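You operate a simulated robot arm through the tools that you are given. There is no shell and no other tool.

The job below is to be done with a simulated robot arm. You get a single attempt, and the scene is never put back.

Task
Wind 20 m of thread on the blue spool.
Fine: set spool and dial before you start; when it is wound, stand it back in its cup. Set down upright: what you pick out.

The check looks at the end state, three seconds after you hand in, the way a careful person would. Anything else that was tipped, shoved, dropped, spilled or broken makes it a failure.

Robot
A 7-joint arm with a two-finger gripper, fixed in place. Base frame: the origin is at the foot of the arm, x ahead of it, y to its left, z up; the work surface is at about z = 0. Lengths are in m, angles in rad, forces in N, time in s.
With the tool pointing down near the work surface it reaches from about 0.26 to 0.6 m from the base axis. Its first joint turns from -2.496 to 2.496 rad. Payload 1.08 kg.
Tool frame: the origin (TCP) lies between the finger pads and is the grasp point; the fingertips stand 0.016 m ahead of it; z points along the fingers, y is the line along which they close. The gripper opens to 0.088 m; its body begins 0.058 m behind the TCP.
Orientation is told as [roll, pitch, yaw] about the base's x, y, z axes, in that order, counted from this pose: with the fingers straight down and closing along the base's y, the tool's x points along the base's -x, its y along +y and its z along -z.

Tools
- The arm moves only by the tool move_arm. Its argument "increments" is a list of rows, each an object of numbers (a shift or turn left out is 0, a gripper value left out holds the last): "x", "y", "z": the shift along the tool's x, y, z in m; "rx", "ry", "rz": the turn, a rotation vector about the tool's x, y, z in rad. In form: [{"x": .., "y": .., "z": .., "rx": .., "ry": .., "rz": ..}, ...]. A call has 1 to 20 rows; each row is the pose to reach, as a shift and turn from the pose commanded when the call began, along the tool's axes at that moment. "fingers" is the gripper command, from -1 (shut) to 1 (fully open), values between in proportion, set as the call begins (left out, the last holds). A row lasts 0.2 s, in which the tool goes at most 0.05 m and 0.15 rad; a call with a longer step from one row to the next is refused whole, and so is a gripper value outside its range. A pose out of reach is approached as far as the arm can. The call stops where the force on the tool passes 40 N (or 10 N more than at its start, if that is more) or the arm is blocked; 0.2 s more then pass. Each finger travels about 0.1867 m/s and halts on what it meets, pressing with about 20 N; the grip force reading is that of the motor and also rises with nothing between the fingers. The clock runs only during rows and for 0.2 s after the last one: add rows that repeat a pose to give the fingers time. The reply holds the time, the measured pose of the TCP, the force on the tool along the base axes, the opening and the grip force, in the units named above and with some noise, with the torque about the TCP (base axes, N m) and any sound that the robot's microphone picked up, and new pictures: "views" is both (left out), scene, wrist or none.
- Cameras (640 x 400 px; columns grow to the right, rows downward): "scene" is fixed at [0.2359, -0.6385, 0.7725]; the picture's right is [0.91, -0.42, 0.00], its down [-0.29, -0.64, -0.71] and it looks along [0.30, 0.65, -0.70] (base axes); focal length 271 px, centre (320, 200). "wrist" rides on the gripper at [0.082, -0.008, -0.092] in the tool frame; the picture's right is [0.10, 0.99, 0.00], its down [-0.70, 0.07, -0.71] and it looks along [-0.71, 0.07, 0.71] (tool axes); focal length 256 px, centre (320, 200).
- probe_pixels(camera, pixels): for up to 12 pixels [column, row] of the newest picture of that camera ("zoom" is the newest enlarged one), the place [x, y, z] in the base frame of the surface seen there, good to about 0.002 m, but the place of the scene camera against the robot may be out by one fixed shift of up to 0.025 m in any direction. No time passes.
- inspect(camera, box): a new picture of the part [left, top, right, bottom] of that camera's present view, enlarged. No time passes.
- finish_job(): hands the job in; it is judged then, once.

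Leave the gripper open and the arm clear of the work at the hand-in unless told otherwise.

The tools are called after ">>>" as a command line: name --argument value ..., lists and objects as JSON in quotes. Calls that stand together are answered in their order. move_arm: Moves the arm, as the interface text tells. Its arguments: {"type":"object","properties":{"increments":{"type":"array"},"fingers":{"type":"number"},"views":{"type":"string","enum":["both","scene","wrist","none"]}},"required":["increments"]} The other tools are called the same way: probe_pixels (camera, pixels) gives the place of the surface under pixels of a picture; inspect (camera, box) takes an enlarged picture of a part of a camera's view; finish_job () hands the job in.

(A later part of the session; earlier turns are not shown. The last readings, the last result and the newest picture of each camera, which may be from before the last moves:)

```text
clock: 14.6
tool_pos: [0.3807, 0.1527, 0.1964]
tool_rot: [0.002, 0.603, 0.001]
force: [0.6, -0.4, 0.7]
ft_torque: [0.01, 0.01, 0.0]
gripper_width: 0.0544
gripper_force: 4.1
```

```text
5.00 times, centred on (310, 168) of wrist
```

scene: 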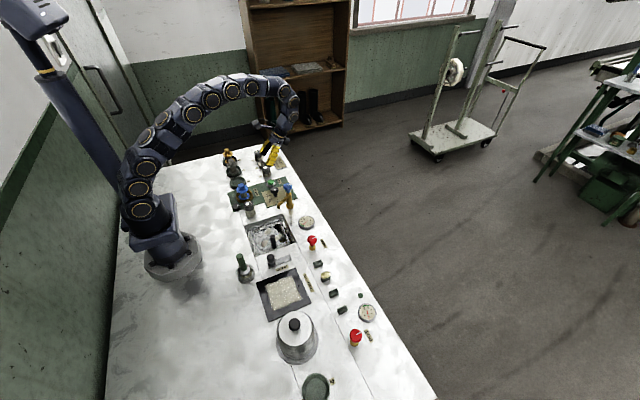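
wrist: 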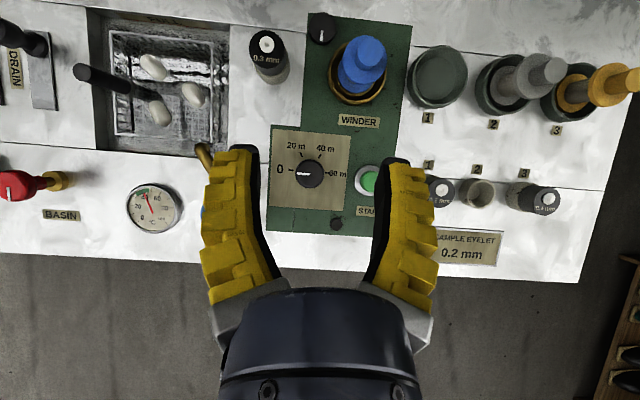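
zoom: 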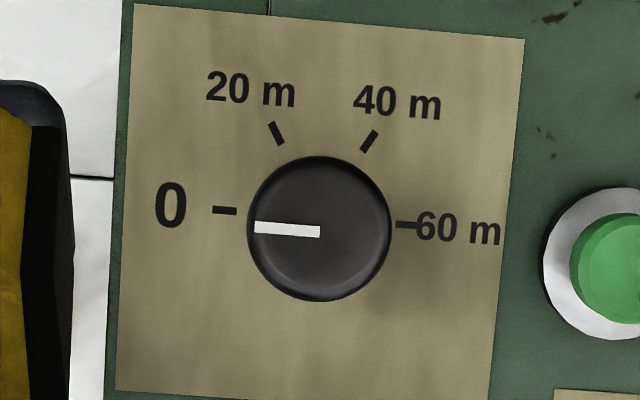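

I probe the four tick marks, the knob's edges, and the pointer ends.

>>> probe_pixels --camera "zoom" --pixels '[[225, 210], [277, 133], [370, 141], [407, 225], [319, 228], [252, 228], [388, 230], [319, 161], [319, 296], [260, 228], [318, 231], [590, 265]]'

>>> probe_pixels --camera "zoom" --pixels '[[216, 210], [235, 211], [271, 123], [282, 143], [376, 132], [364, 150], [397, 224], [418, 226], [300, 250], [340, 210], [160, 300], [600, 220]]'

```text
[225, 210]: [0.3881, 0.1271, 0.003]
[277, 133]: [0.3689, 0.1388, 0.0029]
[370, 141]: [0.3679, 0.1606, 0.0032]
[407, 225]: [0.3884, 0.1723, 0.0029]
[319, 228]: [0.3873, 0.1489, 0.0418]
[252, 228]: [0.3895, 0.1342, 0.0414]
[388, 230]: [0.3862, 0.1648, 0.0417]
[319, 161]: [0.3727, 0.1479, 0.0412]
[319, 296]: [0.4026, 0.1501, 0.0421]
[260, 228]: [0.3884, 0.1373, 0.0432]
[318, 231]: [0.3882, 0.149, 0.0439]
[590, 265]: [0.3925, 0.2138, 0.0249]
```

```text
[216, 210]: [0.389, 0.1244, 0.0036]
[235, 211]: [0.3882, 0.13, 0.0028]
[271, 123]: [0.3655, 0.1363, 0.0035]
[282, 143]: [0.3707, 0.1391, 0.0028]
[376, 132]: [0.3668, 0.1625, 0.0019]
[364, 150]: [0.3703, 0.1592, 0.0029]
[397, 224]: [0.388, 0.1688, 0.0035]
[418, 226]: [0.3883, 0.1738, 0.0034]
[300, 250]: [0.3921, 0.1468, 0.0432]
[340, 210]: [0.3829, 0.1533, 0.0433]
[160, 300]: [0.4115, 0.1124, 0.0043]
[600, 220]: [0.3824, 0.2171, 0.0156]
```

Ticks are 60° apart: 0 at −y, 20 m at 61° clockwise (seen from above) from it. Dial centre ≈ (0.388, 0.1496), cap radius 0.015, top z 0.0425. I bring the tool upright above the dial at z 0.12.

>>> move_arm --increments '[{"x": -0.0098, "y": -0.0006, "z": 0.0118, "ry": -0.12}, {"x": -0.0197, "y": -0.0012, "z": 0.0236, "ry": -0.24}, {"x": -0.0295, "y": -0.0019, "z": 0.0353, "ry": -0.36}, {"x": -0.0394, "y": -0.0025, "z": 0.0471, "ry": -0.48}, {"x": -0.0492, "y": -0.0031, "z": 0.0589, "ry": -0.6}, {"x": -0.0492, "y": -0.0031, "z": 0.0589, "ry": -0.6}]' --fingers 0.3 --views "both"

```text
clock: 16.0
tool_pos: [0.3878, 0.1489, 0.1241]
tool_rot: [-0.001, -0.001, 0.0]
force: [0.1, -0.4, -0.3]
ft_torque: [-0.01, 0.05, 0.0]
gripper_width: 0.0612
gripper_force: 2.8
```

scene: 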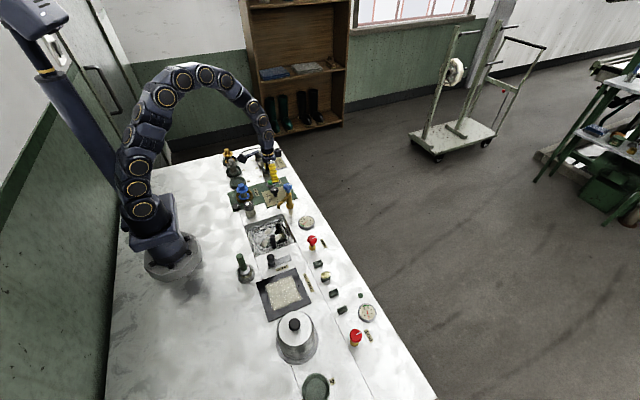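
wrist: 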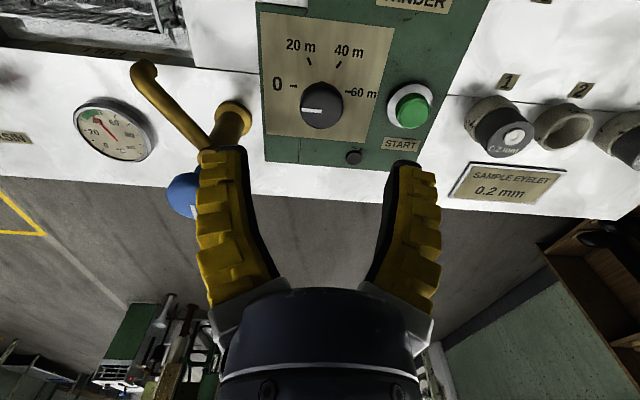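

I check the tap's height and position so that the fingers and gripper body clear it during the turn.

>>> inspect --camera "wrist" --box '[120, 50, 260, 230]'

>>> probe_pixels --camera "wrist" --pixels '[[180, 190], [190, 205], [172, 200], [235, 108], [205, 150], [140, 75], [413, 105], [320, 105], [300, 105], [342, 105], [320, 86], [320, 126]]'

```text
2.22 times, centred on (190, 140) of wrist
```

zoom: 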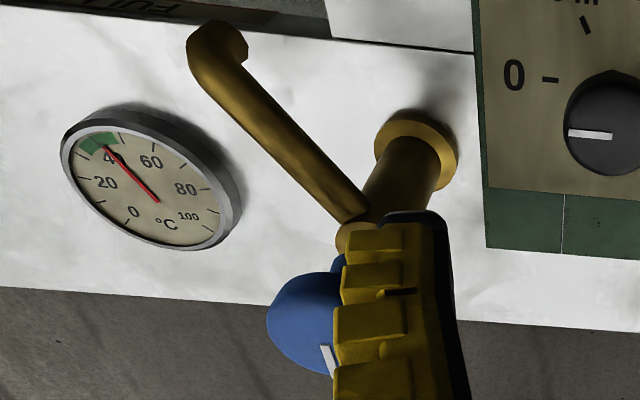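

```text
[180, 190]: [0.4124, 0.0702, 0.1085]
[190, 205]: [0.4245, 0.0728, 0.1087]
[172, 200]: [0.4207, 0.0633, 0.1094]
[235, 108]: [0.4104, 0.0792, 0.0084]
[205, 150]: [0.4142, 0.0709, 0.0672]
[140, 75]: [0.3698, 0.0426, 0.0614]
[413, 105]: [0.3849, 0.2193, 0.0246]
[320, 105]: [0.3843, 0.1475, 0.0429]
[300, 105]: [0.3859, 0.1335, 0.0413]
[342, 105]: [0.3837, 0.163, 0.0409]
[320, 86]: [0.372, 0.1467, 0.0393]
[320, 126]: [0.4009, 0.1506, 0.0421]
```

The tap handle reaches z 0.109 at (0.418, 0.072); turning clockwise swings the near finger away from it, so it stays clear. I descend onto the dial to TCP z ≈ 0.045.

>>> move_arm --increments '[{"y": 0.0005, "z": 0.03}, {"y": 0.0005, "z": 0.055}, {"y": 0.0005, "z": 0.07}, {"y": 0.0005, "z": 0.079}, {"y": 0.0005, "z": 0.079}]' --views "both"

```text
clock: 17.2
tool_pos: [0.3877, 0.1489, 0.0445]
tool_rot: [0.0, 0.0, -0.002]
force: [-0.6, 0.8, -0.4]
ft_torque: [-0.01, 0.01, 0.01]
gripper_width: 0.0614
gripper_force: 2.7
```

scene: 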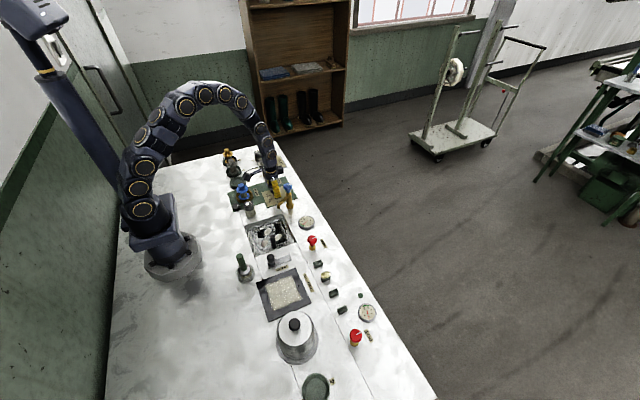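
wrist: 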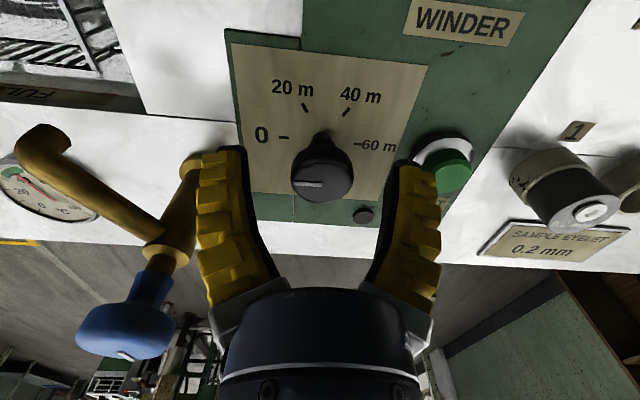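

I check the cap's side and underside height, to know that the tips meet the cap and not only the stem.

>>> inspect --camera "wrist" --box '[240, 100, 400, 230]'

>>> probe_pixels --camera "wrist" --pixels '[[322, 180], [322, 165], [322, 155], [322, 148], [323, 140], [323, 134], [298, 170], [346, 165], [305, 185], [450, 168]]'

```text
3.08 times, centred on (320, 165) of wrist
```

zoom: 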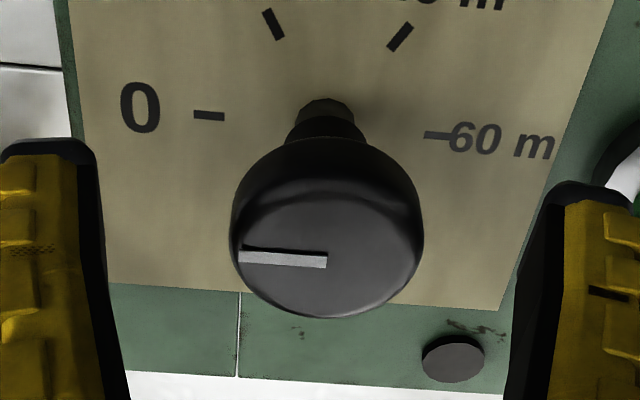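

```text
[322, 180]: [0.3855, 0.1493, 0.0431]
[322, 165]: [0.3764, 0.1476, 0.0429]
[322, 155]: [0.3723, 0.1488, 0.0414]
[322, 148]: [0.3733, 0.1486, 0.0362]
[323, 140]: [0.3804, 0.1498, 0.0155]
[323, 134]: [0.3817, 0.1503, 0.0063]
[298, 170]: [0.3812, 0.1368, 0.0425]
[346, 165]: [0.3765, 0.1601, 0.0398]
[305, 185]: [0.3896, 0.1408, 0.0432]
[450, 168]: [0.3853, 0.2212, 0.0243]
```

The cap spans about z 0.03–0.043. I raise 4 mm so the tips bear on the cap's side, and close.

>>> move_arm --increments '[{"z": -0.004}, {"z": -0.004}]' --views "none"

>>> move_arm --increments '[{"z": 0}, {"z": 0}, {"z": 0}, {"z": 0}]' --fingers -1 --views "wrist"

```text
clock: 17.8
tool_pos: [0.388, 0.1479, 0.0483]
tool_rot: [0.002, 0.0, -0.001]
force: [-0.7, -0.4, 0.7]
ft_torque: [0.04, -0.01, -0.02]
gripper_width: 0.0613
gripper_force: 2.7
```

```text
clock: 18.8
tool_pos: [0.3899, 0.1487, 0.0506]
tool_rot: [0.002, -0.003, 0.0]
force: [0.5, 12.2, 17.8]
ft_torque: [0.18, -0.07, -0.01]
gripper_width: 0.0186
gripper_force: 22.3
```

wrist: 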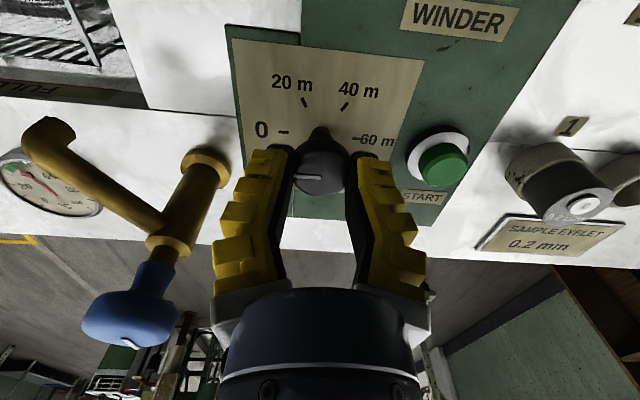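

The grip pushes the tool up (17.8 N) and +y (12.2 N): the commanded pose is a bit off. I relax it by moving 2 mm up and 0.8 mm to +y while holding.

>>> move_arm --increments '[{"y": 0.0004, "z": -0.001}, {"y": 0.0008, "z": -0.002}, {"y": 0.0008, "z": -0.002}]' --views "wrist"

```text
clock: 19.6
tool_pos: [0.3889, 0.1488, 0.0502]
tool_rot: [-0.001, -0.003, 0.001]
force: [10.3, 13.0, -1.0]
ft_torque: [0.08, -0.42, -0.01]
gripper_width: 0.0149
gripper_force: 22.2
```

wrist: 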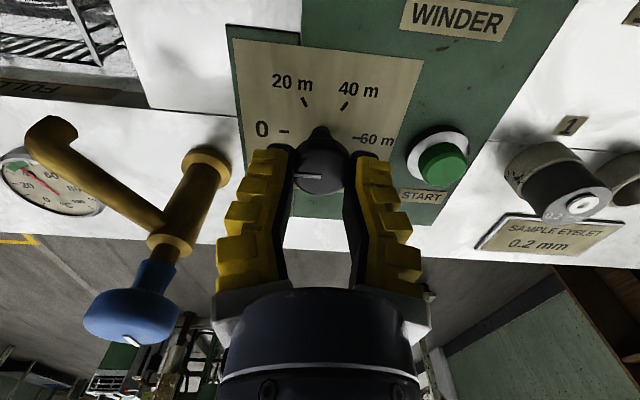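

The reading changed (width 0.0149, force +x 10). I zoom to see how the tips sit on the cap.

>>> inspect --camera "wrist" --box '[240, 100, 400, 230]'

>>> inspect --camera "scene" --box '[240, 160, 310, 220]'

```text
3.08 times, centred on (320, 165) of wrist
```

zoom: 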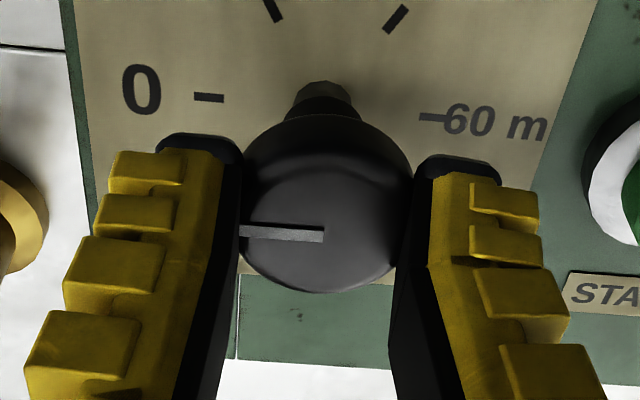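

```text
6.67 times, centred on (275, 190) of scene
```

zoom: 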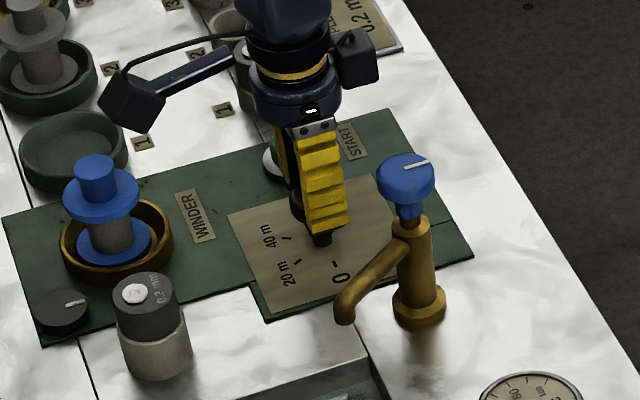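

Both tips bear on the cap. The force says the cap sits a bit further +y and +x than the tool, so I ease the tool 1.5 mm +y and 1 mm +x to centre it.

>>> move_arm --increments '[{"x": -0.0005, "y": 0.0008}, {"x": -0.001, "y": 0.0015}, {"x": -0.001, "y": 0.0015}]' --views "none"

```text
clock: 20.4
tool_pos: [0.3893, 0.1502, 0.0504]
tool_rot: [-0.003, 0.003, 0.001]
force: [7.6, -5.1, 4.1]
ft_torque: [-0.09, -0.23, -0.03]
gripper_width: 0.0145
gripper_force: 21.9
```

Centred well enough. I turn clockwise (rz +) about half way first, then look.

>>> move_arm --increments '[{"rz": 0.1}, {"rz": 0.2}, {"rz": 0.3}, {"rz": 0.4}, {"rz": 0.5}]' --views "wrist"

```text
clock: 21.6
tool_pos: [0.3891, 0.1509, 0.0507]
tool_rot: [-0.005, 0.001, -0.501]
force: [-0.9, -8.2, 13.6]
ft_torque: [-0.21, -0.01, -0.03]
gripper_width: 0.0148
gripper_force: 22.2
```

wrist: 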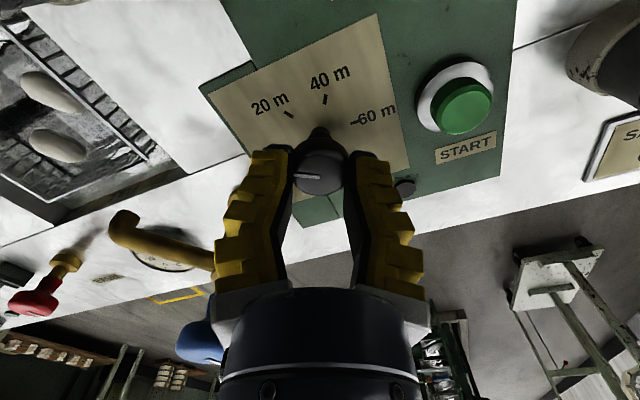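

The pointer turns with the gripper. I continue to the full 60°.

>>> move_arm --increments '[{"rz": 0.1}, {"rz": 0.2}, {"rz": 0.3}, {"rz": 0.4}, {"rz": 0.5}, {"rz": 0.547}, {"rz": 0.547}]' --views "both"

```text
clock: 23.2
tool_pos: [0.3887, 0.1514, 0.0499]
tool_rot: [0.0, 0.0, -1.049]
force: [-6.1, -2.0, 16.9]
ft_torque: [-0.01, 0.17, 0.0]
gripper_width: 0.0147
gripper_force: 21.6
```

scene: 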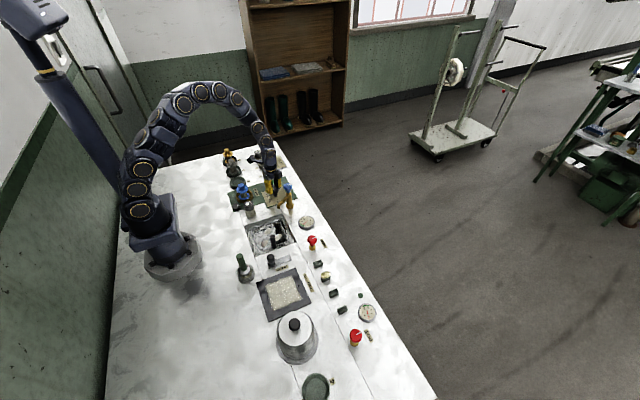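
wrist: 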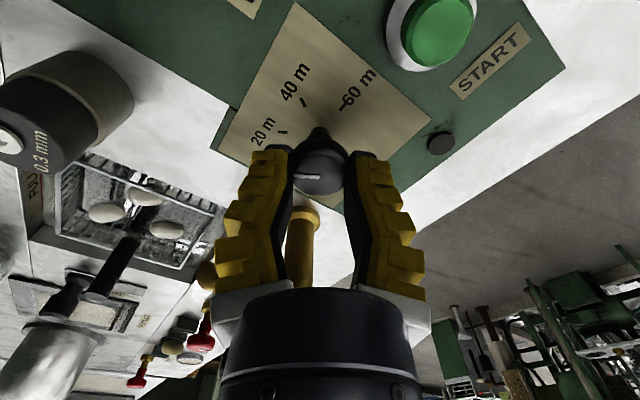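

The pointer looks aimed at 20 m. I zoom to check before letting go.

>>> inspect --camera "wrist" --box '[240, 100, 390, 210]'

>>> probe_pixels --camera "wrist" --pixels '[[298, 176], [305, 177], [312, 177], [318, 178], [281, 132], [286, 132]]'

```text
3.64 times, centred on (315, 155) of wrist
```

zoom: 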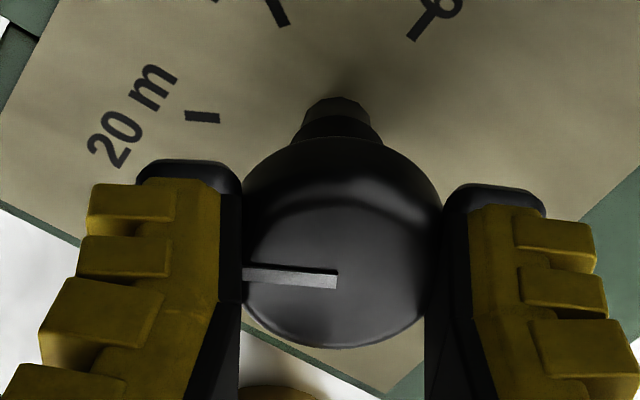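

```text
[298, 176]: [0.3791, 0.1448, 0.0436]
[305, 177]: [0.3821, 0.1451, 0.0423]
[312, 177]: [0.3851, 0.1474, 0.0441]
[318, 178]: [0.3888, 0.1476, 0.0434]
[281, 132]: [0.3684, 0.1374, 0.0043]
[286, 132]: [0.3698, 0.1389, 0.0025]
```

Pointer is parallel to the 20 m tick just as it was to 0 at the start. I open the fingers and rise 0.1 m to view the dial.

>>> move_arm --increments '[{"z": 0}, {"z": 0}, {"z": 0}]' --fingers 0.3 --views "none"

>>> move_arm --increments '[{"z": -0.03}, {"z": -0.06}, {"z": -0.1}, {"z": -0.1}]' --views "both"

```text
clock: 24.0
tool_pos: [0.3897, 0.1514, 0.0494]
tool_rot: [0.0, 0.0, -1.048]
force: [-0.2, 0.2, 0.2]
ft_torque: [0.03, 0.0, -0.01]
gripper_width: 0.0611
gripper_force: 3.4
```

```text
clock: 25.0
tool_pos: [0.3898, 0.1508, 0.1508]
tool_rot: [-0.001, 0.001, -1.047]
force: [-0.6, 0.0, -0.1]
ft_torque: [-0.03, -0.01, -0.01]
gripper_width: 0.0613
gripper_force: 2.7
```

scene: 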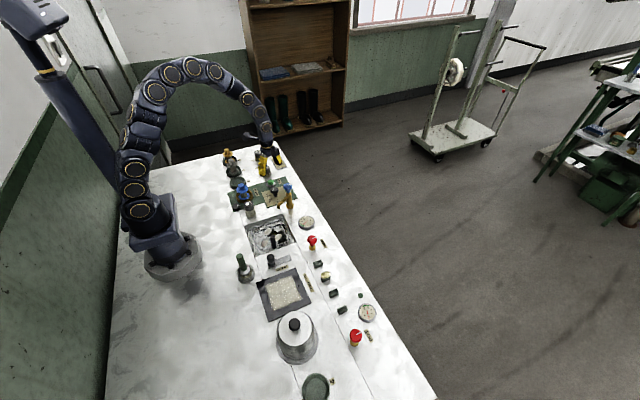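
wrist: 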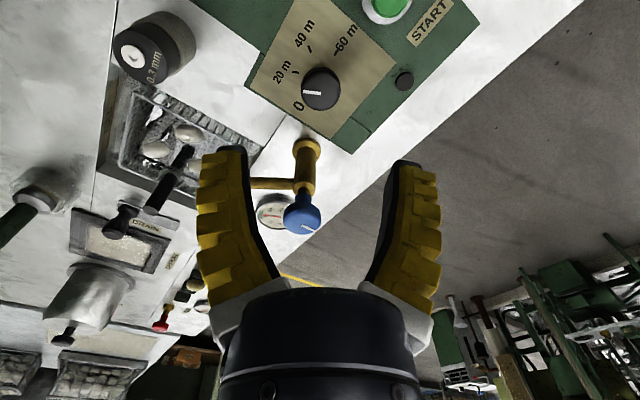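

I zoom in to read the dial after release.

>>> inspect --camera "wrist" --box '[250, 10, 400, 150]'

>>> inspect --camera "scene" --box '[225, 160, 305, 225]'

>>> probe_pixels --camera "wrist" --pixels '[[305, 91], [312, 92], [318, 93], [320, 88], [295, 72], [310, 49], [333, 52]]'

```text
2.86 times, centred on (325, 80) of wrist
```

zoom: 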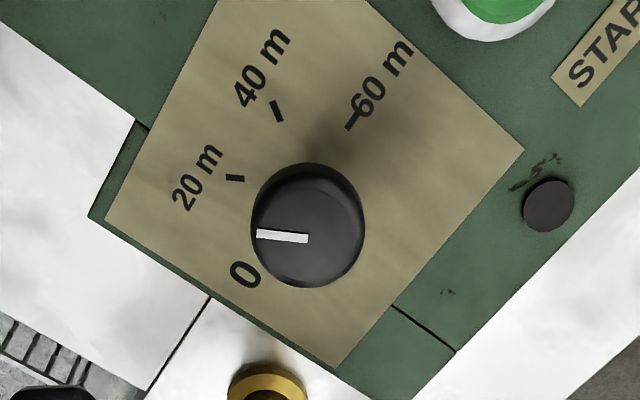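

```text
6.15 times, centred on (265, 192) of scene
```

zoom: 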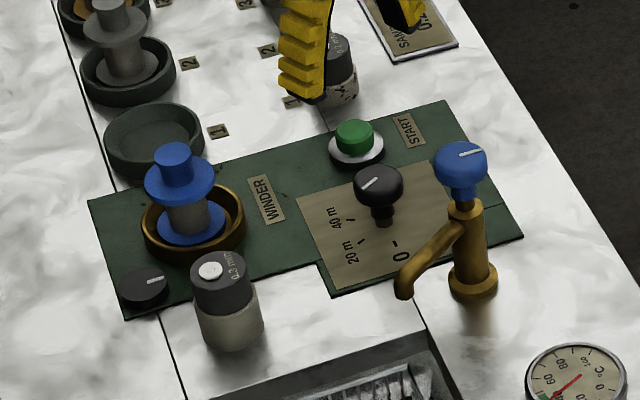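

```text
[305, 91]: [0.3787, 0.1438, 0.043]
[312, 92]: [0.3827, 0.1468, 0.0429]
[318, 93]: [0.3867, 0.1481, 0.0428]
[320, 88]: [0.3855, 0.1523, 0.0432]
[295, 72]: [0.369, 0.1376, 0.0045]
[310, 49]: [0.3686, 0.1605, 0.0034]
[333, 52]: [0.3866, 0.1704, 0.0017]
```

Dial reads 20 m. Next, START: I turn the tool back to yaw 0 and move above the button (around (0.387, 0.221)) at z 0.15, and close the fingers on the way.

>>> move_arm --increments '[{"x": 0.0077, "y": 0.0042, "rz": -0.131}, {"x": 0.0154, "y": 0.0083, "rz": -0.262}, {"x": 0.0231, "y": 0.0125, "rz": -0.393}, {"x": 0.0308, "y": 0.0167, "rz": -0.524}, {"x": 0.0385, "y": 0.0208, "rz": -0.655}, {"x": 0.0462, "y": 0.025, "rz": -0.785}, {"x": 0.0539, "y": 0.0291, "rz": -0.916}, {"x": 0.0616, "y": 0.0333, "rz": -1.047}, {"x": 0.0616, "y": 0.0333, "rz": -1.047}]' --fingers -1 --views "both"

```text
clock: 27.0
tool_pos: [0.387, 0.2215, 0.1501]
tool_rot: [0.001, -0.001, 0.004]
force: [-0.3, 0.7, 0.6]
ft_torque: [0.0, 0.0, -0.01]
gripper_width: 0.0
gripper_force: 20.2
```

scene: 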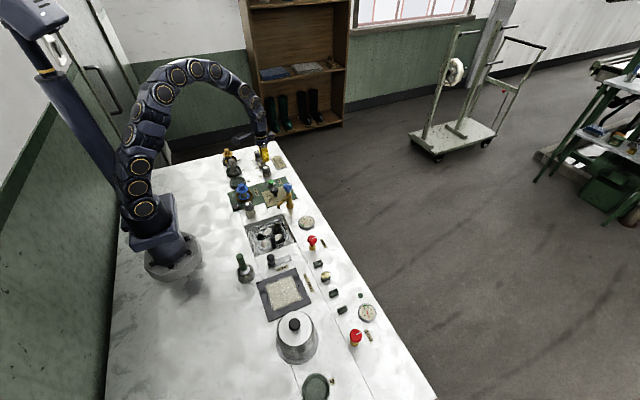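
wrist: 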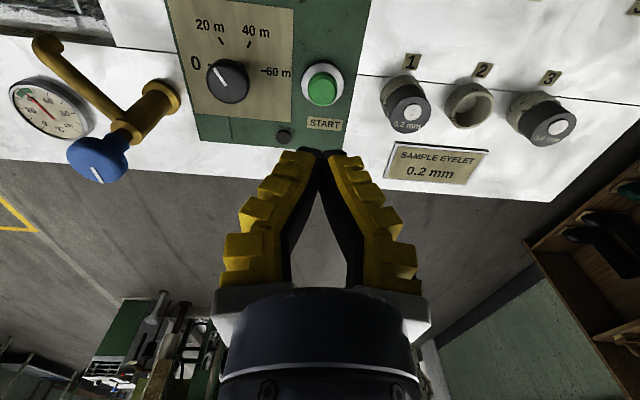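

The fingers are shut. I probe the green button around (322, 90) to find its centre and top.

>>> inspect --camera "wrist" --box '[280, 50, 370, 160]'

>>> probe_pixels --camera "wrist" --pixels '[[322, 90], [308, 90], [336, 90], [322, 78], [322, 104], [302, 82], [343, 82], [322, 66], [310, 152], [330, 152], [320, 155], [320, 148]]'

```text
3.64 times, centred on (325, 105) of wrist
```

zoom: 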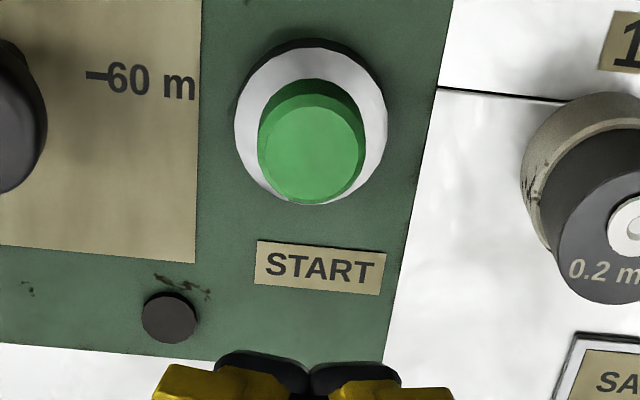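

```text
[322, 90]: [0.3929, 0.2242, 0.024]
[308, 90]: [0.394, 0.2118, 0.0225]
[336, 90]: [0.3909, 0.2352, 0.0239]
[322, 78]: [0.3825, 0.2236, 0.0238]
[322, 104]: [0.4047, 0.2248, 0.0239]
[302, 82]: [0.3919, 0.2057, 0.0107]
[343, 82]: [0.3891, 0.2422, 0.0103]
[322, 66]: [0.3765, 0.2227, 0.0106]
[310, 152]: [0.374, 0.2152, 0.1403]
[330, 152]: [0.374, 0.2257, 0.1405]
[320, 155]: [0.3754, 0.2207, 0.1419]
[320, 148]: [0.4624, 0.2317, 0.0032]
```

Button centre ≈ (0.3935, 0.224), top z 0.024. I go down to TCP z ≈ 0.048 above it first.

>>> move_arm --increments '[{"x": -0.0065, "y": 0.0023}, {"x": -0.0065, "y": 0.0023, "z": 0.035}, {"x": -0.0065, "y": 0.0023, "z": 0.07}, {"x": -0.0065, "y": 0.0023, "z": 0.092}, {"x": -0.0065, "y": 0.0023, "z": 0.102}, {"x": -0.0065, "y": 0.0023, "z": 0.102}]' --views "wrist"

```text
clock: 28.4
tool_pos: [0.3948, 0.2227, 0.0466]
tool_rot: [0.0, 0.001, -0.001]
force: [0.3, 0.4, 1.2]
ft_torque: [0.02, 0.03, -0.02]
gripper_width: 0.0
gripper_force: 19.7
```

wrist: 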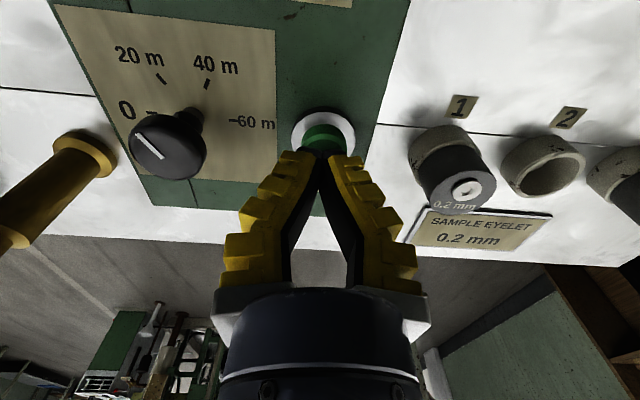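

Tips are over the button. I press down in small steps and watch force and sound.

>>> move_arm --increments '[{"z": 0.003}, {"z": 0.005}, {"z": 0.007}, {"z": 0.008}, {"z": 0.009}]' --views "none"

```text
clock: 29.6
tool_pos: [0.3948, 0.2223, 0.04]
tool_rot: [-0.001, 0.001, 0.001]
force: [0.0, 0.4, 0.3]
ft_torque: [-0.03, 0.01, 0.02]
gripper_width: 0.006
gripper_force: 22.0
```

No contact force yet at z 0.040. I continue down in 1 mm steps.

>>> move_arm --increments '[{"z": 0.001}, {"z": 0.002}, {"z": 0.003}, {"z": 0.004}]' --views "wrist"

```text
clock: 30.6
tool_pos: [0.3931, 0.2225, 0.0358]
tool_rot: [0.001, -0.001, 0.0]
force: [0.5, 1.6, 2.0]
ft_torque: [0.01, -0.03, 0.01]
gripper_width: 0.0059
gripper_force: 21.9
heard: click
```

wrist: 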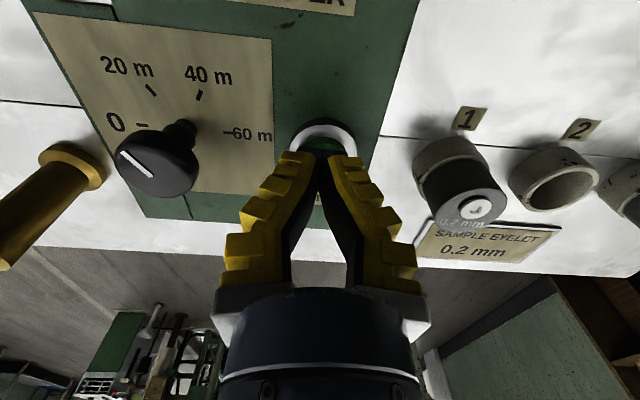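

A click was heard: START is pressed. I release upward and look at the winder.

>>> move_arm --increments '[{"z": -0.01}, {"z": -0.04}, {"z": -0.08}, {"z": -0.12}, {"z": -0.12}]' --views "both"

```text
clock: 31.8
tool_pos: [0.3934, 0.2223, 0.1554]
tool_rot: [0.0, 0.0, -0.001]
force: [0.5, 0.7, 0.0]
ft_torque: [0.02, 0.0, -0.01]
gripper_width: 0.0001
gripper_force: 22.0
```

scene: 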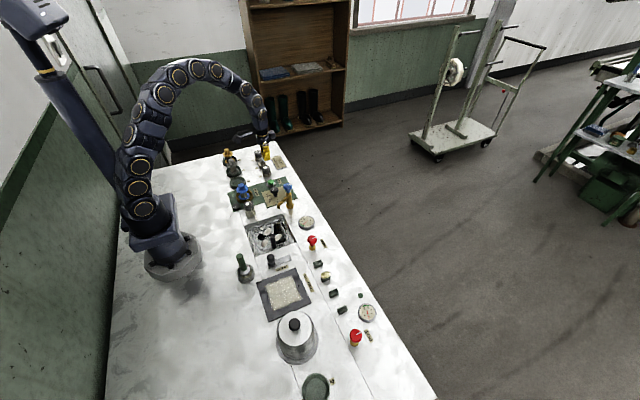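
wrist: 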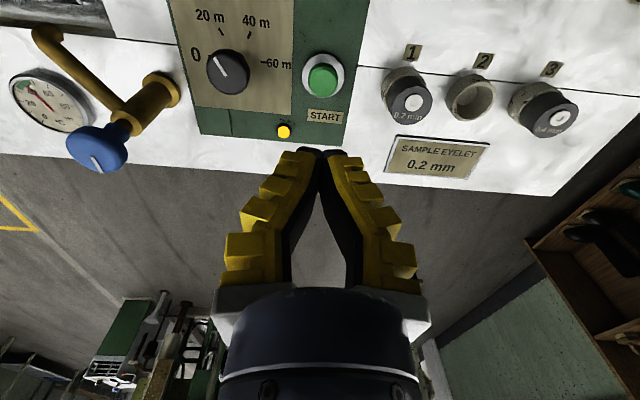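

The small lamp at (284, 131) is now lit yellow: winding is running. I zoom in on the spool, then wait.

>>> inspect --camera "scene" --box '[225, 160, 305, 225]'

>>> move_arm --increments '[{"z": 0}, {"z": 0}, {"z": 0}, {"z": 0}, {"z": 0}, {"z": 0}, {"z": 0}, {"z": 0}, {"z": 0}, {"z": 0}]' --views "wrist"

```text
6.15 times, centred on (265, 192) of scene
```

zoom: 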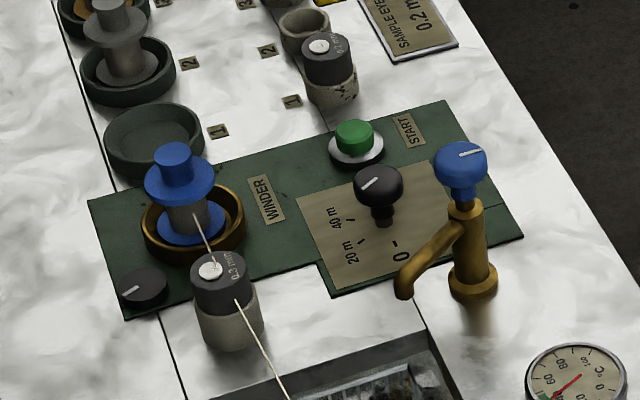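

```text
clock: 34.0
tool_pos: [0.3918, 0.2216, 0.155]
tool_rot: [0.0, -0.001, -0.002]
force: [0.1, -0.2, 0.1]
ft_torque: [0.01, -0.03, 0.01]
gripper_width: 0.0003
gripper_force: 21.6
```

wrist: 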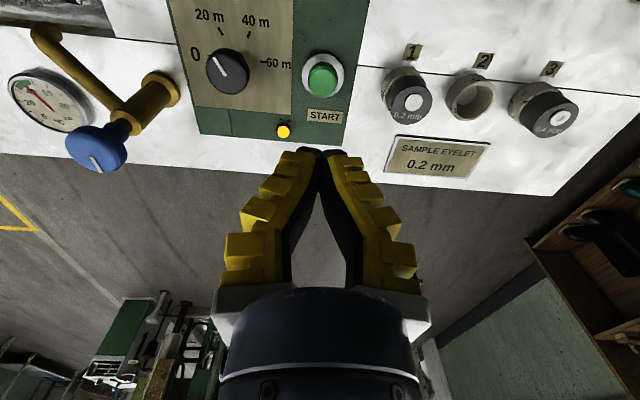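

The thread is running from the basin through the eyelet to the blue spool. I wait with the arm still.

>>> move_arm --increments '[{"z": 0}, {"z": 0}, {"z": 0}, {"z": 0}, {"z": 0}, {"z": 0}, {"z": 0}, {"z": 0}, {"z": 0}, {"z": 0}, {"z": 0}, {"z": 0}, {"z": 0}, {"z": 0}, {"z": 0}, {"z": 0}, {"z": 0}, {"z": 0}, {"z": 0}, {"z": 0}]' --views "both"

>>> inspect --camera "scene" --box '[225, 160, 305, 225]'

```text
clock: 38.2
tool_pos: [0.3925, 0.2217, 0.1549]
tool_rot: [0.0, 0.0, 0.0]
force: [0.7, 0.4, -0.5]
ft_torque: [-0.01, 0.01, -0.03]
gripper_width: 0.0
gripper_force: 21.6
```

scene: 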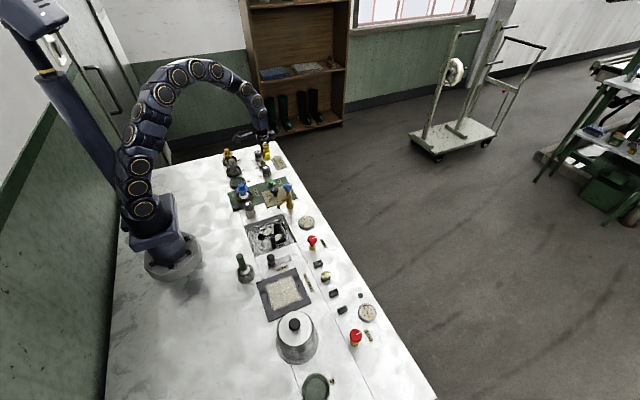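
wrist: 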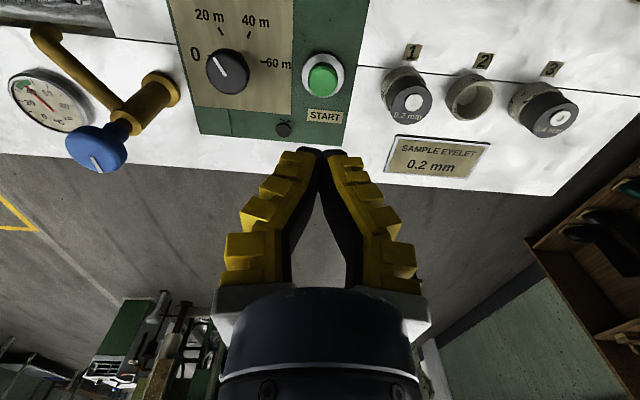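

```text
6.15 times, centred on (265, 192) of scene
```

zoom: 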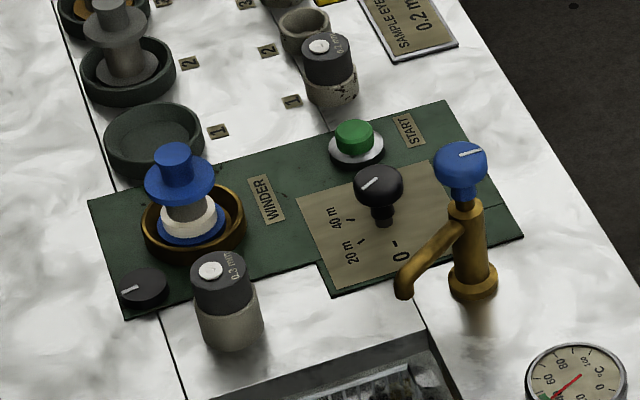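

The lamp is out, the thread is parted, and white thread sits on the blue spool. I go back above the spool, fingers part open, at z 0.155.

>>> move_arm --increments '[{"x": 0.03, "y": -0.007}, {"x": 0.06, "y": -0.014}, {"x": 0.09, "y": -0.021}, {"x": 0.12, "y": -0.027}, {"x": 0.12, "y": -0.027}]' --fingers 0.14 --views "both"

>>> inspect --camera "wrist" --box '[255, 30, 395, 170]'

```text
clock: 39.4
tool_pos: [0.2748, 0.1927, 0.1556]
tool_rot: [0.0, -0.001, 0.0]
force: [-0.7, 0.3, -0.2]
ft_torque: [-0.04, -0.03, -0.02]
gripper_width: 0.0547
gripper_force: 3.6
```

scene: 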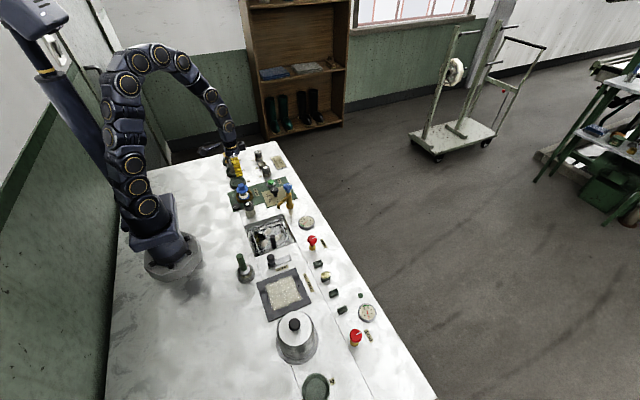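
wrist: 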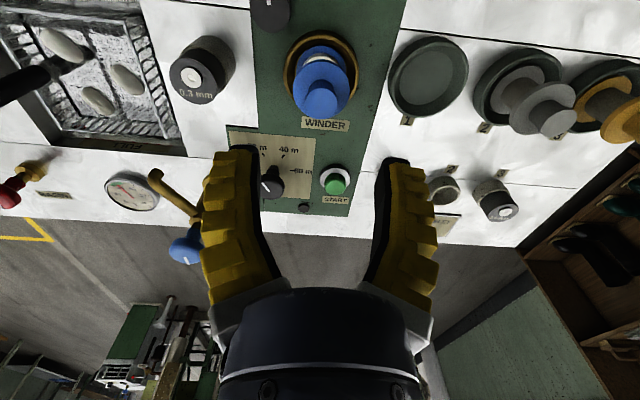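

```text
2.86 times, centred on (325, 100) of wrist
```

zoom: 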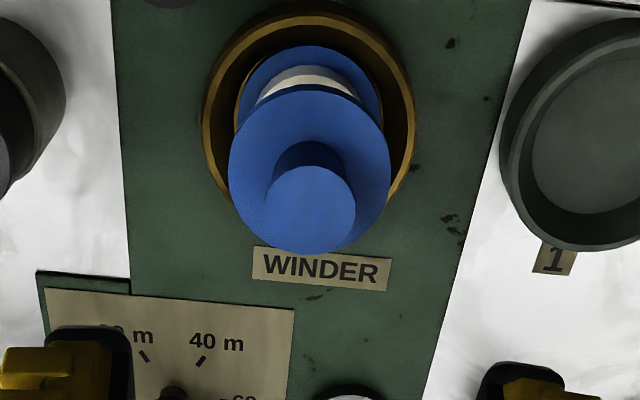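

I probe the knob's edges and flange to centre the next grasp.

>>> probe_pixels --camera "zoom" --pixels '[[310, 206], [269, 206], [352, 206], [310, 172], [310, 240], [233, 170], [386, 170], [310, 98], [560, 110], [510, 115], [620, 115], [575, 165]]'

```text
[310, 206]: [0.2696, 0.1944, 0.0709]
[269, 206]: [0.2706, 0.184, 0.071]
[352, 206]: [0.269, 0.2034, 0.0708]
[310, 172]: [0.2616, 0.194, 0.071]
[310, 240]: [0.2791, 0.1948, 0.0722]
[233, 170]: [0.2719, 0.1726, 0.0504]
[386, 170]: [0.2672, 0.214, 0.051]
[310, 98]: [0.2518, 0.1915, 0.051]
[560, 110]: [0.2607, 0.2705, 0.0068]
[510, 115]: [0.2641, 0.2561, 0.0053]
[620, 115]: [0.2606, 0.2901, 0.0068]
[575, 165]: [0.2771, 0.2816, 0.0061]
```

Knob centre ≈ (0.272, 0.194). I descend to TCP z ≈ 0.0715 around it.

>>> move_arm --increments '[{"x": 0.0014, "y": -0.0007, "z": 0.03}, {"x": 0.0014, "y": -0.0007, "z": 0.06}, {"x": 0.0014, "y": -0.0007, "z": 0.075}, {"x": 0.0014, "y": -0.0007, "z": 0.084}, {"x": 0.0014, "y": -0.0007, "z": 0.084}]' --views "wrist"

>>> inspect --camera "wrist" --box '[220, 60, 420, 230]'

```text
clock: 40.6
tool_pos: [0.2731, 0.1944, 0.071]
tool_rot: [0.0, -0.001, 0.0]
force: [0.1, 0.5, 0.1]
ft_torque: [-0.01, 0.02, -0.02]
gripper_width: 0.0546
gripper_force: 4.0
```

wrist: 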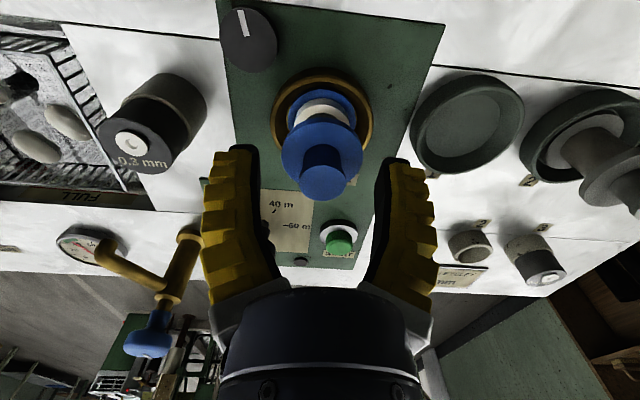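

```text
2.35 times, centred on (320, 145) of wrist
```

zoom: 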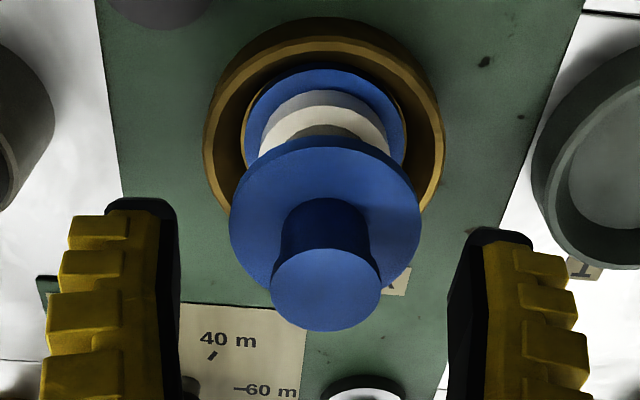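

The knob looks about 1 mm to the +y side of the finger centre, so I shift +0.001 in y and close.

>>> move_arm --increments '[{"y": 0.001}, {"y": 0.001}]' --views "none"

>>> move_arm --increments '[{"z": 0}, {"z": 0}, {"z": 0}, {"z": 0}]' --fingers -1 --views "wrist"

```text
clock: 41.2
tool_pos: [0.2732, 0.1952, 0.0709]
tool_rot: [0.0, -0.001, -0.001]
force: [0.0, 1.2, 0.8]
ft_torque: [0.03, -0.02, 0.0]
gripper_width: 0.0548
gripper_force: 2.9
```

```text
clock: 42.2
tool_pos: [0.2726, 0.1946, 0.0715]
tool_rot: [0.0, 0.0, 0.001]
force: [-1.4, -0.1, 5.4]
ft_torque: [-0.05, 0.02, 0.02]
gripper_width: 0.0158
gripper_force: 19.9
```

wrist: 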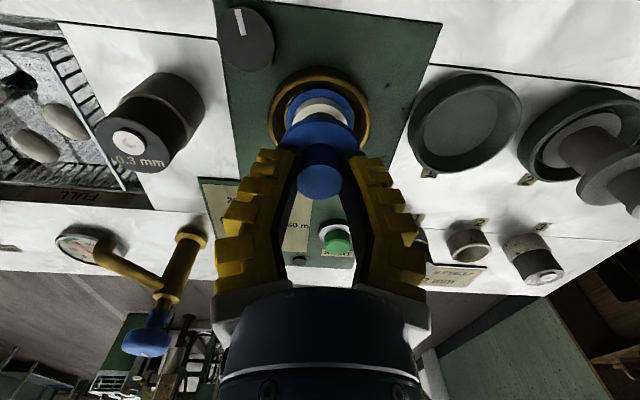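

Gripped (force small). I lift 0.062 m slowly.

>>> move_arm --increments '[{"z": -0.004}, {"z": -0.012}, {"z": -0.025}, {"z": -0.042}, {"z": -0.062}, {"z": -0.062}]' --views "wrist"

>>> inspect --camera "wrist" --box '[250, 30, 390, 210]'

```text
clock: 43.6
tool_pos: [0.2728, 0.1958, 0.1335]
tool_rot: [0.0, 0.0, -0.001]
force: [0.2, -1.0, -0.4]
ft_torque: [-0.06, 0.02, -0.02]
gripper_width: 0.0144
gripper_force: 19.5
```

wrist: 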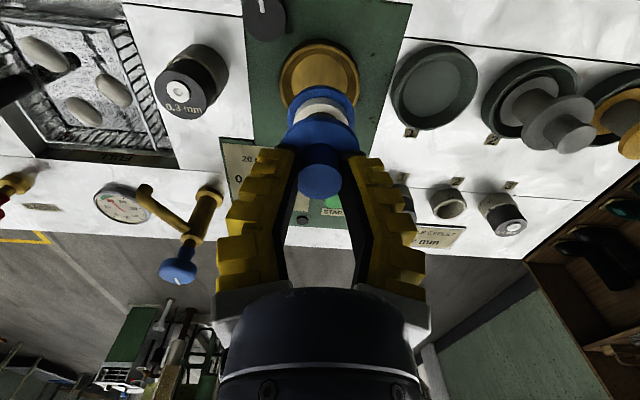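

```text
2.22 times, centred on (320, 120) of wrist
```

zoom: 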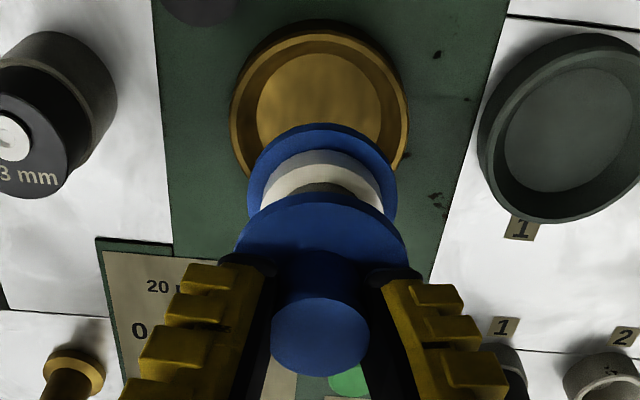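

Spool is hanging straight. I probe its lower flange and cup 1's floor and rim in this same view for a direct offset.

>>> probe_pixels --camera "zoom" --pixels '[[250, 180], [394, 188], [290, 132], [350, 132], [322, 127], [273, 335], [367, 335], [320, 370], [320, 302], [240, 235], [402, 240], [322, 198]]'

>>> inspect --camera "wrist" --box '[380, 30, 490, 145]'

```text
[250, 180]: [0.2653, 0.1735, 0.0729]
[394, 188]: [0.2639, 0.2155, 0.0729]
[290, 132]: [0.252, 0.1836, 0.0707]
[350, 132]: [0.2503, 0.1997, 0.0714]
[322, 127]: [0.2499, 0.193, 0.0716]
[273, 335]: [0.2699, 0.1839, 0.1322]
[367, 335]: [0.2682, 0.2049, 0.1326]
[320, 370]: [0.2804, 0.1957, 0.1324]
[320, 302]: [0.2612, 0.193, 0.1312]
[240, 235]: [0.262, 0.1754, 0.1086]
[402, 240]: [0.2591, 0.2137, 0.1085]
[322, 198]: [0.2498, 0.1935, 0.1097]
```

```text
3.48 times, centred on (435, 88) of wrist
```

zoom: 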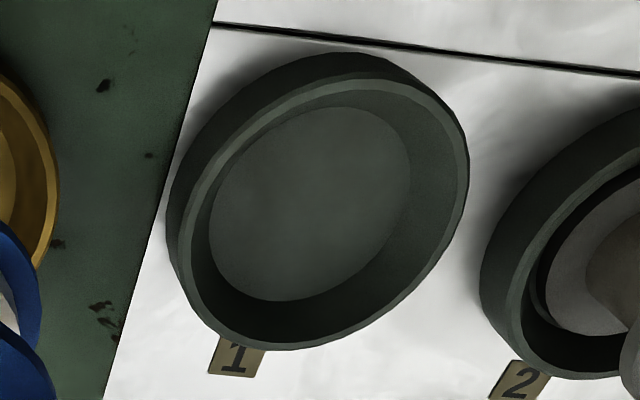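

I probe cup 1's rim and floor edge.

>>> probe_pixels --camera "zoom" --pixels '[[213, 215], [406, 170], [352, 109], [282, 299], [225, 265], [395, 210], [260, 140], [340, 280], [176, 225], [461, 180], [372, 80], [270, 343]]'

```text
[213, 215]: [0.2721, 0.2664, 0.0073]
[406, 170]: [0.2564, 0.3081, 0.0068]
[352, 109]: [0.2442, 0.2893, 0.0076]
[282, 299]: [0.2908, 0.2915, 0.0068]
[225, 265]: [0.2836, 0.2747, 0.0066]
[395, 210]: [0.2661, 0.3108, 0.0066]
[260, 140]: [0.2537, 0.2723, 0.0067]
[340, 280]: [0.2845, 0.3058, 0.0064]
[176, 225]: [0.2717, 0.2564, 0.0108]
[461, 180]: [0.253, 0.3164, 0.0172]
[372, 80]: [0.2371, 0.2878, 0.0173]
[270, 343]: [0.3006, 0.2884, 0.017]
```

Cup 1 centre ≈ (0.2678, 0.289); spool now at (0.2708, 0.1945). I carry it over by dx −0.003, dy +0.0945 at this height.

>>> move_arm --increments '[{"x": 0.0008, "y": 0.024}, {"x": 0.0015, "y": 0.048}, {"x": 0.0022, "y": 0.072}, {"x": 0.003, "y": 0.0945}, {"x": 0.003, "y": 0.0945}, {"x": 0.003, "y": 0.0945}]' --views "wrist"

>>> inspect --camera "wrist" --box '[250, 30, 390, 210]'

```text
clock: 45.0
tool_pos: [0.2692, 0.2915, 0.1339]
tool_rot: [-0.001, -0.001, -0.001]
force: [0.1, -0.1, -0.2]
ft_torque: [0.02, 0.04, -0.01]
gripper_width: 0.0138
gripper_force: 20.3
```

wrist: 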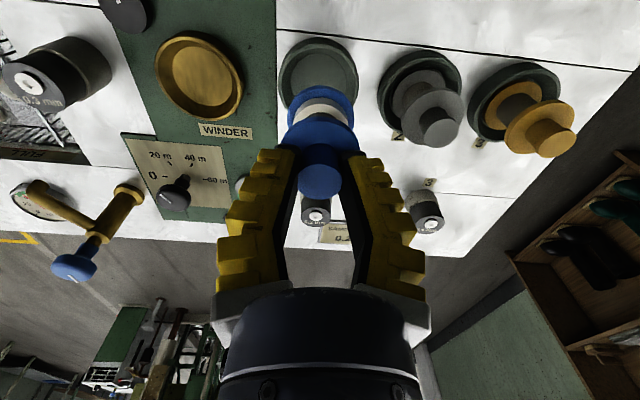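

```text
2.22 times, centred on (320, 120) of wrist
```

zoom: 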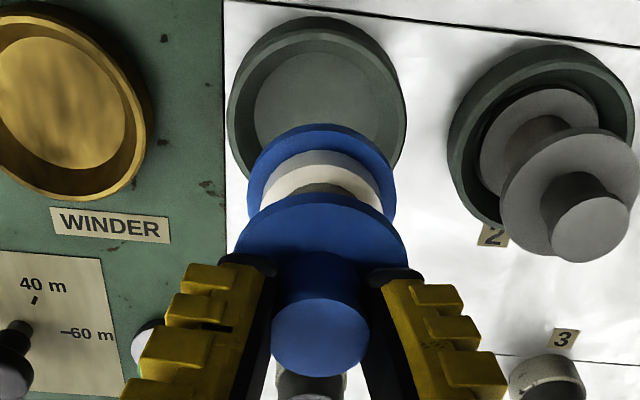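

I probe both flange and cup again here for the final offset.

>>> probe_pixels --camera "zoom" --pixels '[[250, 180], [394, 188], [290, 132], [350, 133], [322, 127], [273, 335], [367, 335], [320, 372], [320, 303], [234, 110], [402, 115], [318, 23]]'

>>> probe_pixels --camera "zoom" --pixels '[[256, 100], [378, 104], [318, 56], [280, 68], [355, 70], [258, 130], [380, 130], [245, 60], [385, 62], [236, 150], [400, 155], [320, 90]]'

```text
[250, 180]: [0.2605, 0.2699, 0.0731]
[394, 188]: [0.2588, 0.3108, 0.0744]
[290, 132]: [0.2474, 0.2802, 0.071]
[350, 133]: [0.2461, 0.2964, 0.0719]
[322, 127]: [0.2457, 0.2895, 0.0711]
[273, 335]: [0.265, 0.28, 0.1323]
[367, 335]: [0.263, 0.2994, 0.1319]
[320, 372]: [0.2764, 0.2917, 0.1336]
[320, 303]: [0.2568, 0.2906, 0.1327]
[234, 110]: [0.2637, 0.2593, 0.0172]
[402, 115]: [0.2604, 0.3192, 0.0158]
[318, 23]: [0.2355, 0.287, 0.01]
```

```text
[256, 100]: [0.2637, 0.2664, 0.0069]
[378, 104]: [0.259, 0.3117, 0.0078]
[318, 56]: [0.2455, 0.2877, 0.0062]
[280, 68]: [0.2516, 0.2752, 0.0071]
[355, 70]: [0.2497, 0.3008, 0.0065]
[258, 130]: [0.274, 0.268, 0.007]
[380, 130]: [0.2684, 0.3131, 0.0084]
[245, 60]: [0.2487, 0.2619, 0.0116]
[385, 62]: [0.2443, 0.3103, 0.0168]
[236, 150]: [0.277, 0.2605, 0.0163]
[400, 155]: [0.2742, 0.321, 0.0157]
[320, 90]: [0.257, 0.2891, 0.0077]
```

Spool ≈ (0.2666, 0.2902), cup ≈ (0.268, 0.2897): correct by +0.0013 in x and −0.0005 in y, and descend 0.055 m.

>>> move_arm --increments '[{"x": -0.0013, "y": -0.0005, "z": 0.01}, {"x": -0.0013, "y": -0.0005, "z": 0.025}, {"x": -0.0013, "y": -0.0005, "z": 0.04}, {"x": -0.0013, "y": -0.0005, "z": 0.05}, {"x": -0.0013, "y": -0.0005, "z": 0.054}, {"x": -0.0013, "y": -0.0005, "z": 0.055}]' --views "wrist"

>>> inspect --camera "wrist" --box '[255, 50, 385, 150]'

```text
clock: 46.4
tool_pos: [0.2696, 0.2895, 0.0779]
tool_rot: [0.0, 0.0, 0.001]
force: [-0.8, 0.2, -0.9]
ft_torque: [-0.01, 0.02, 0.01]
gripper_width: 0.0138
gripper_force: 20.0
```

wrist: 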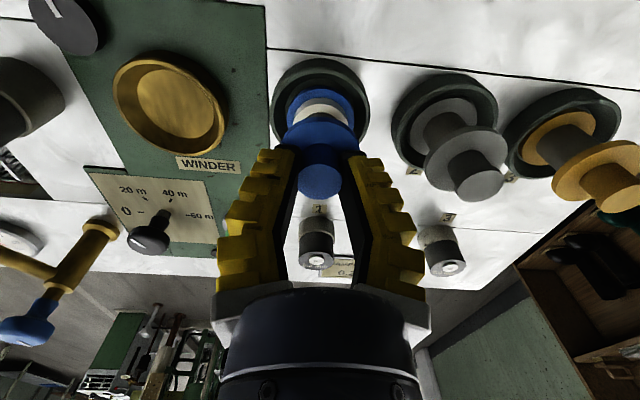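

```text
4.00 times, centred on (320, 100) of wrist
```

zoom: 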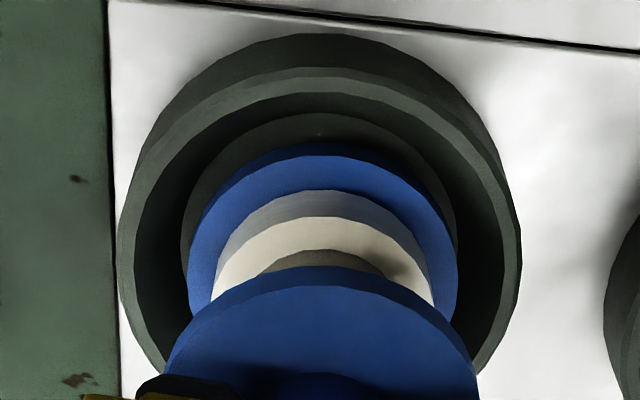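

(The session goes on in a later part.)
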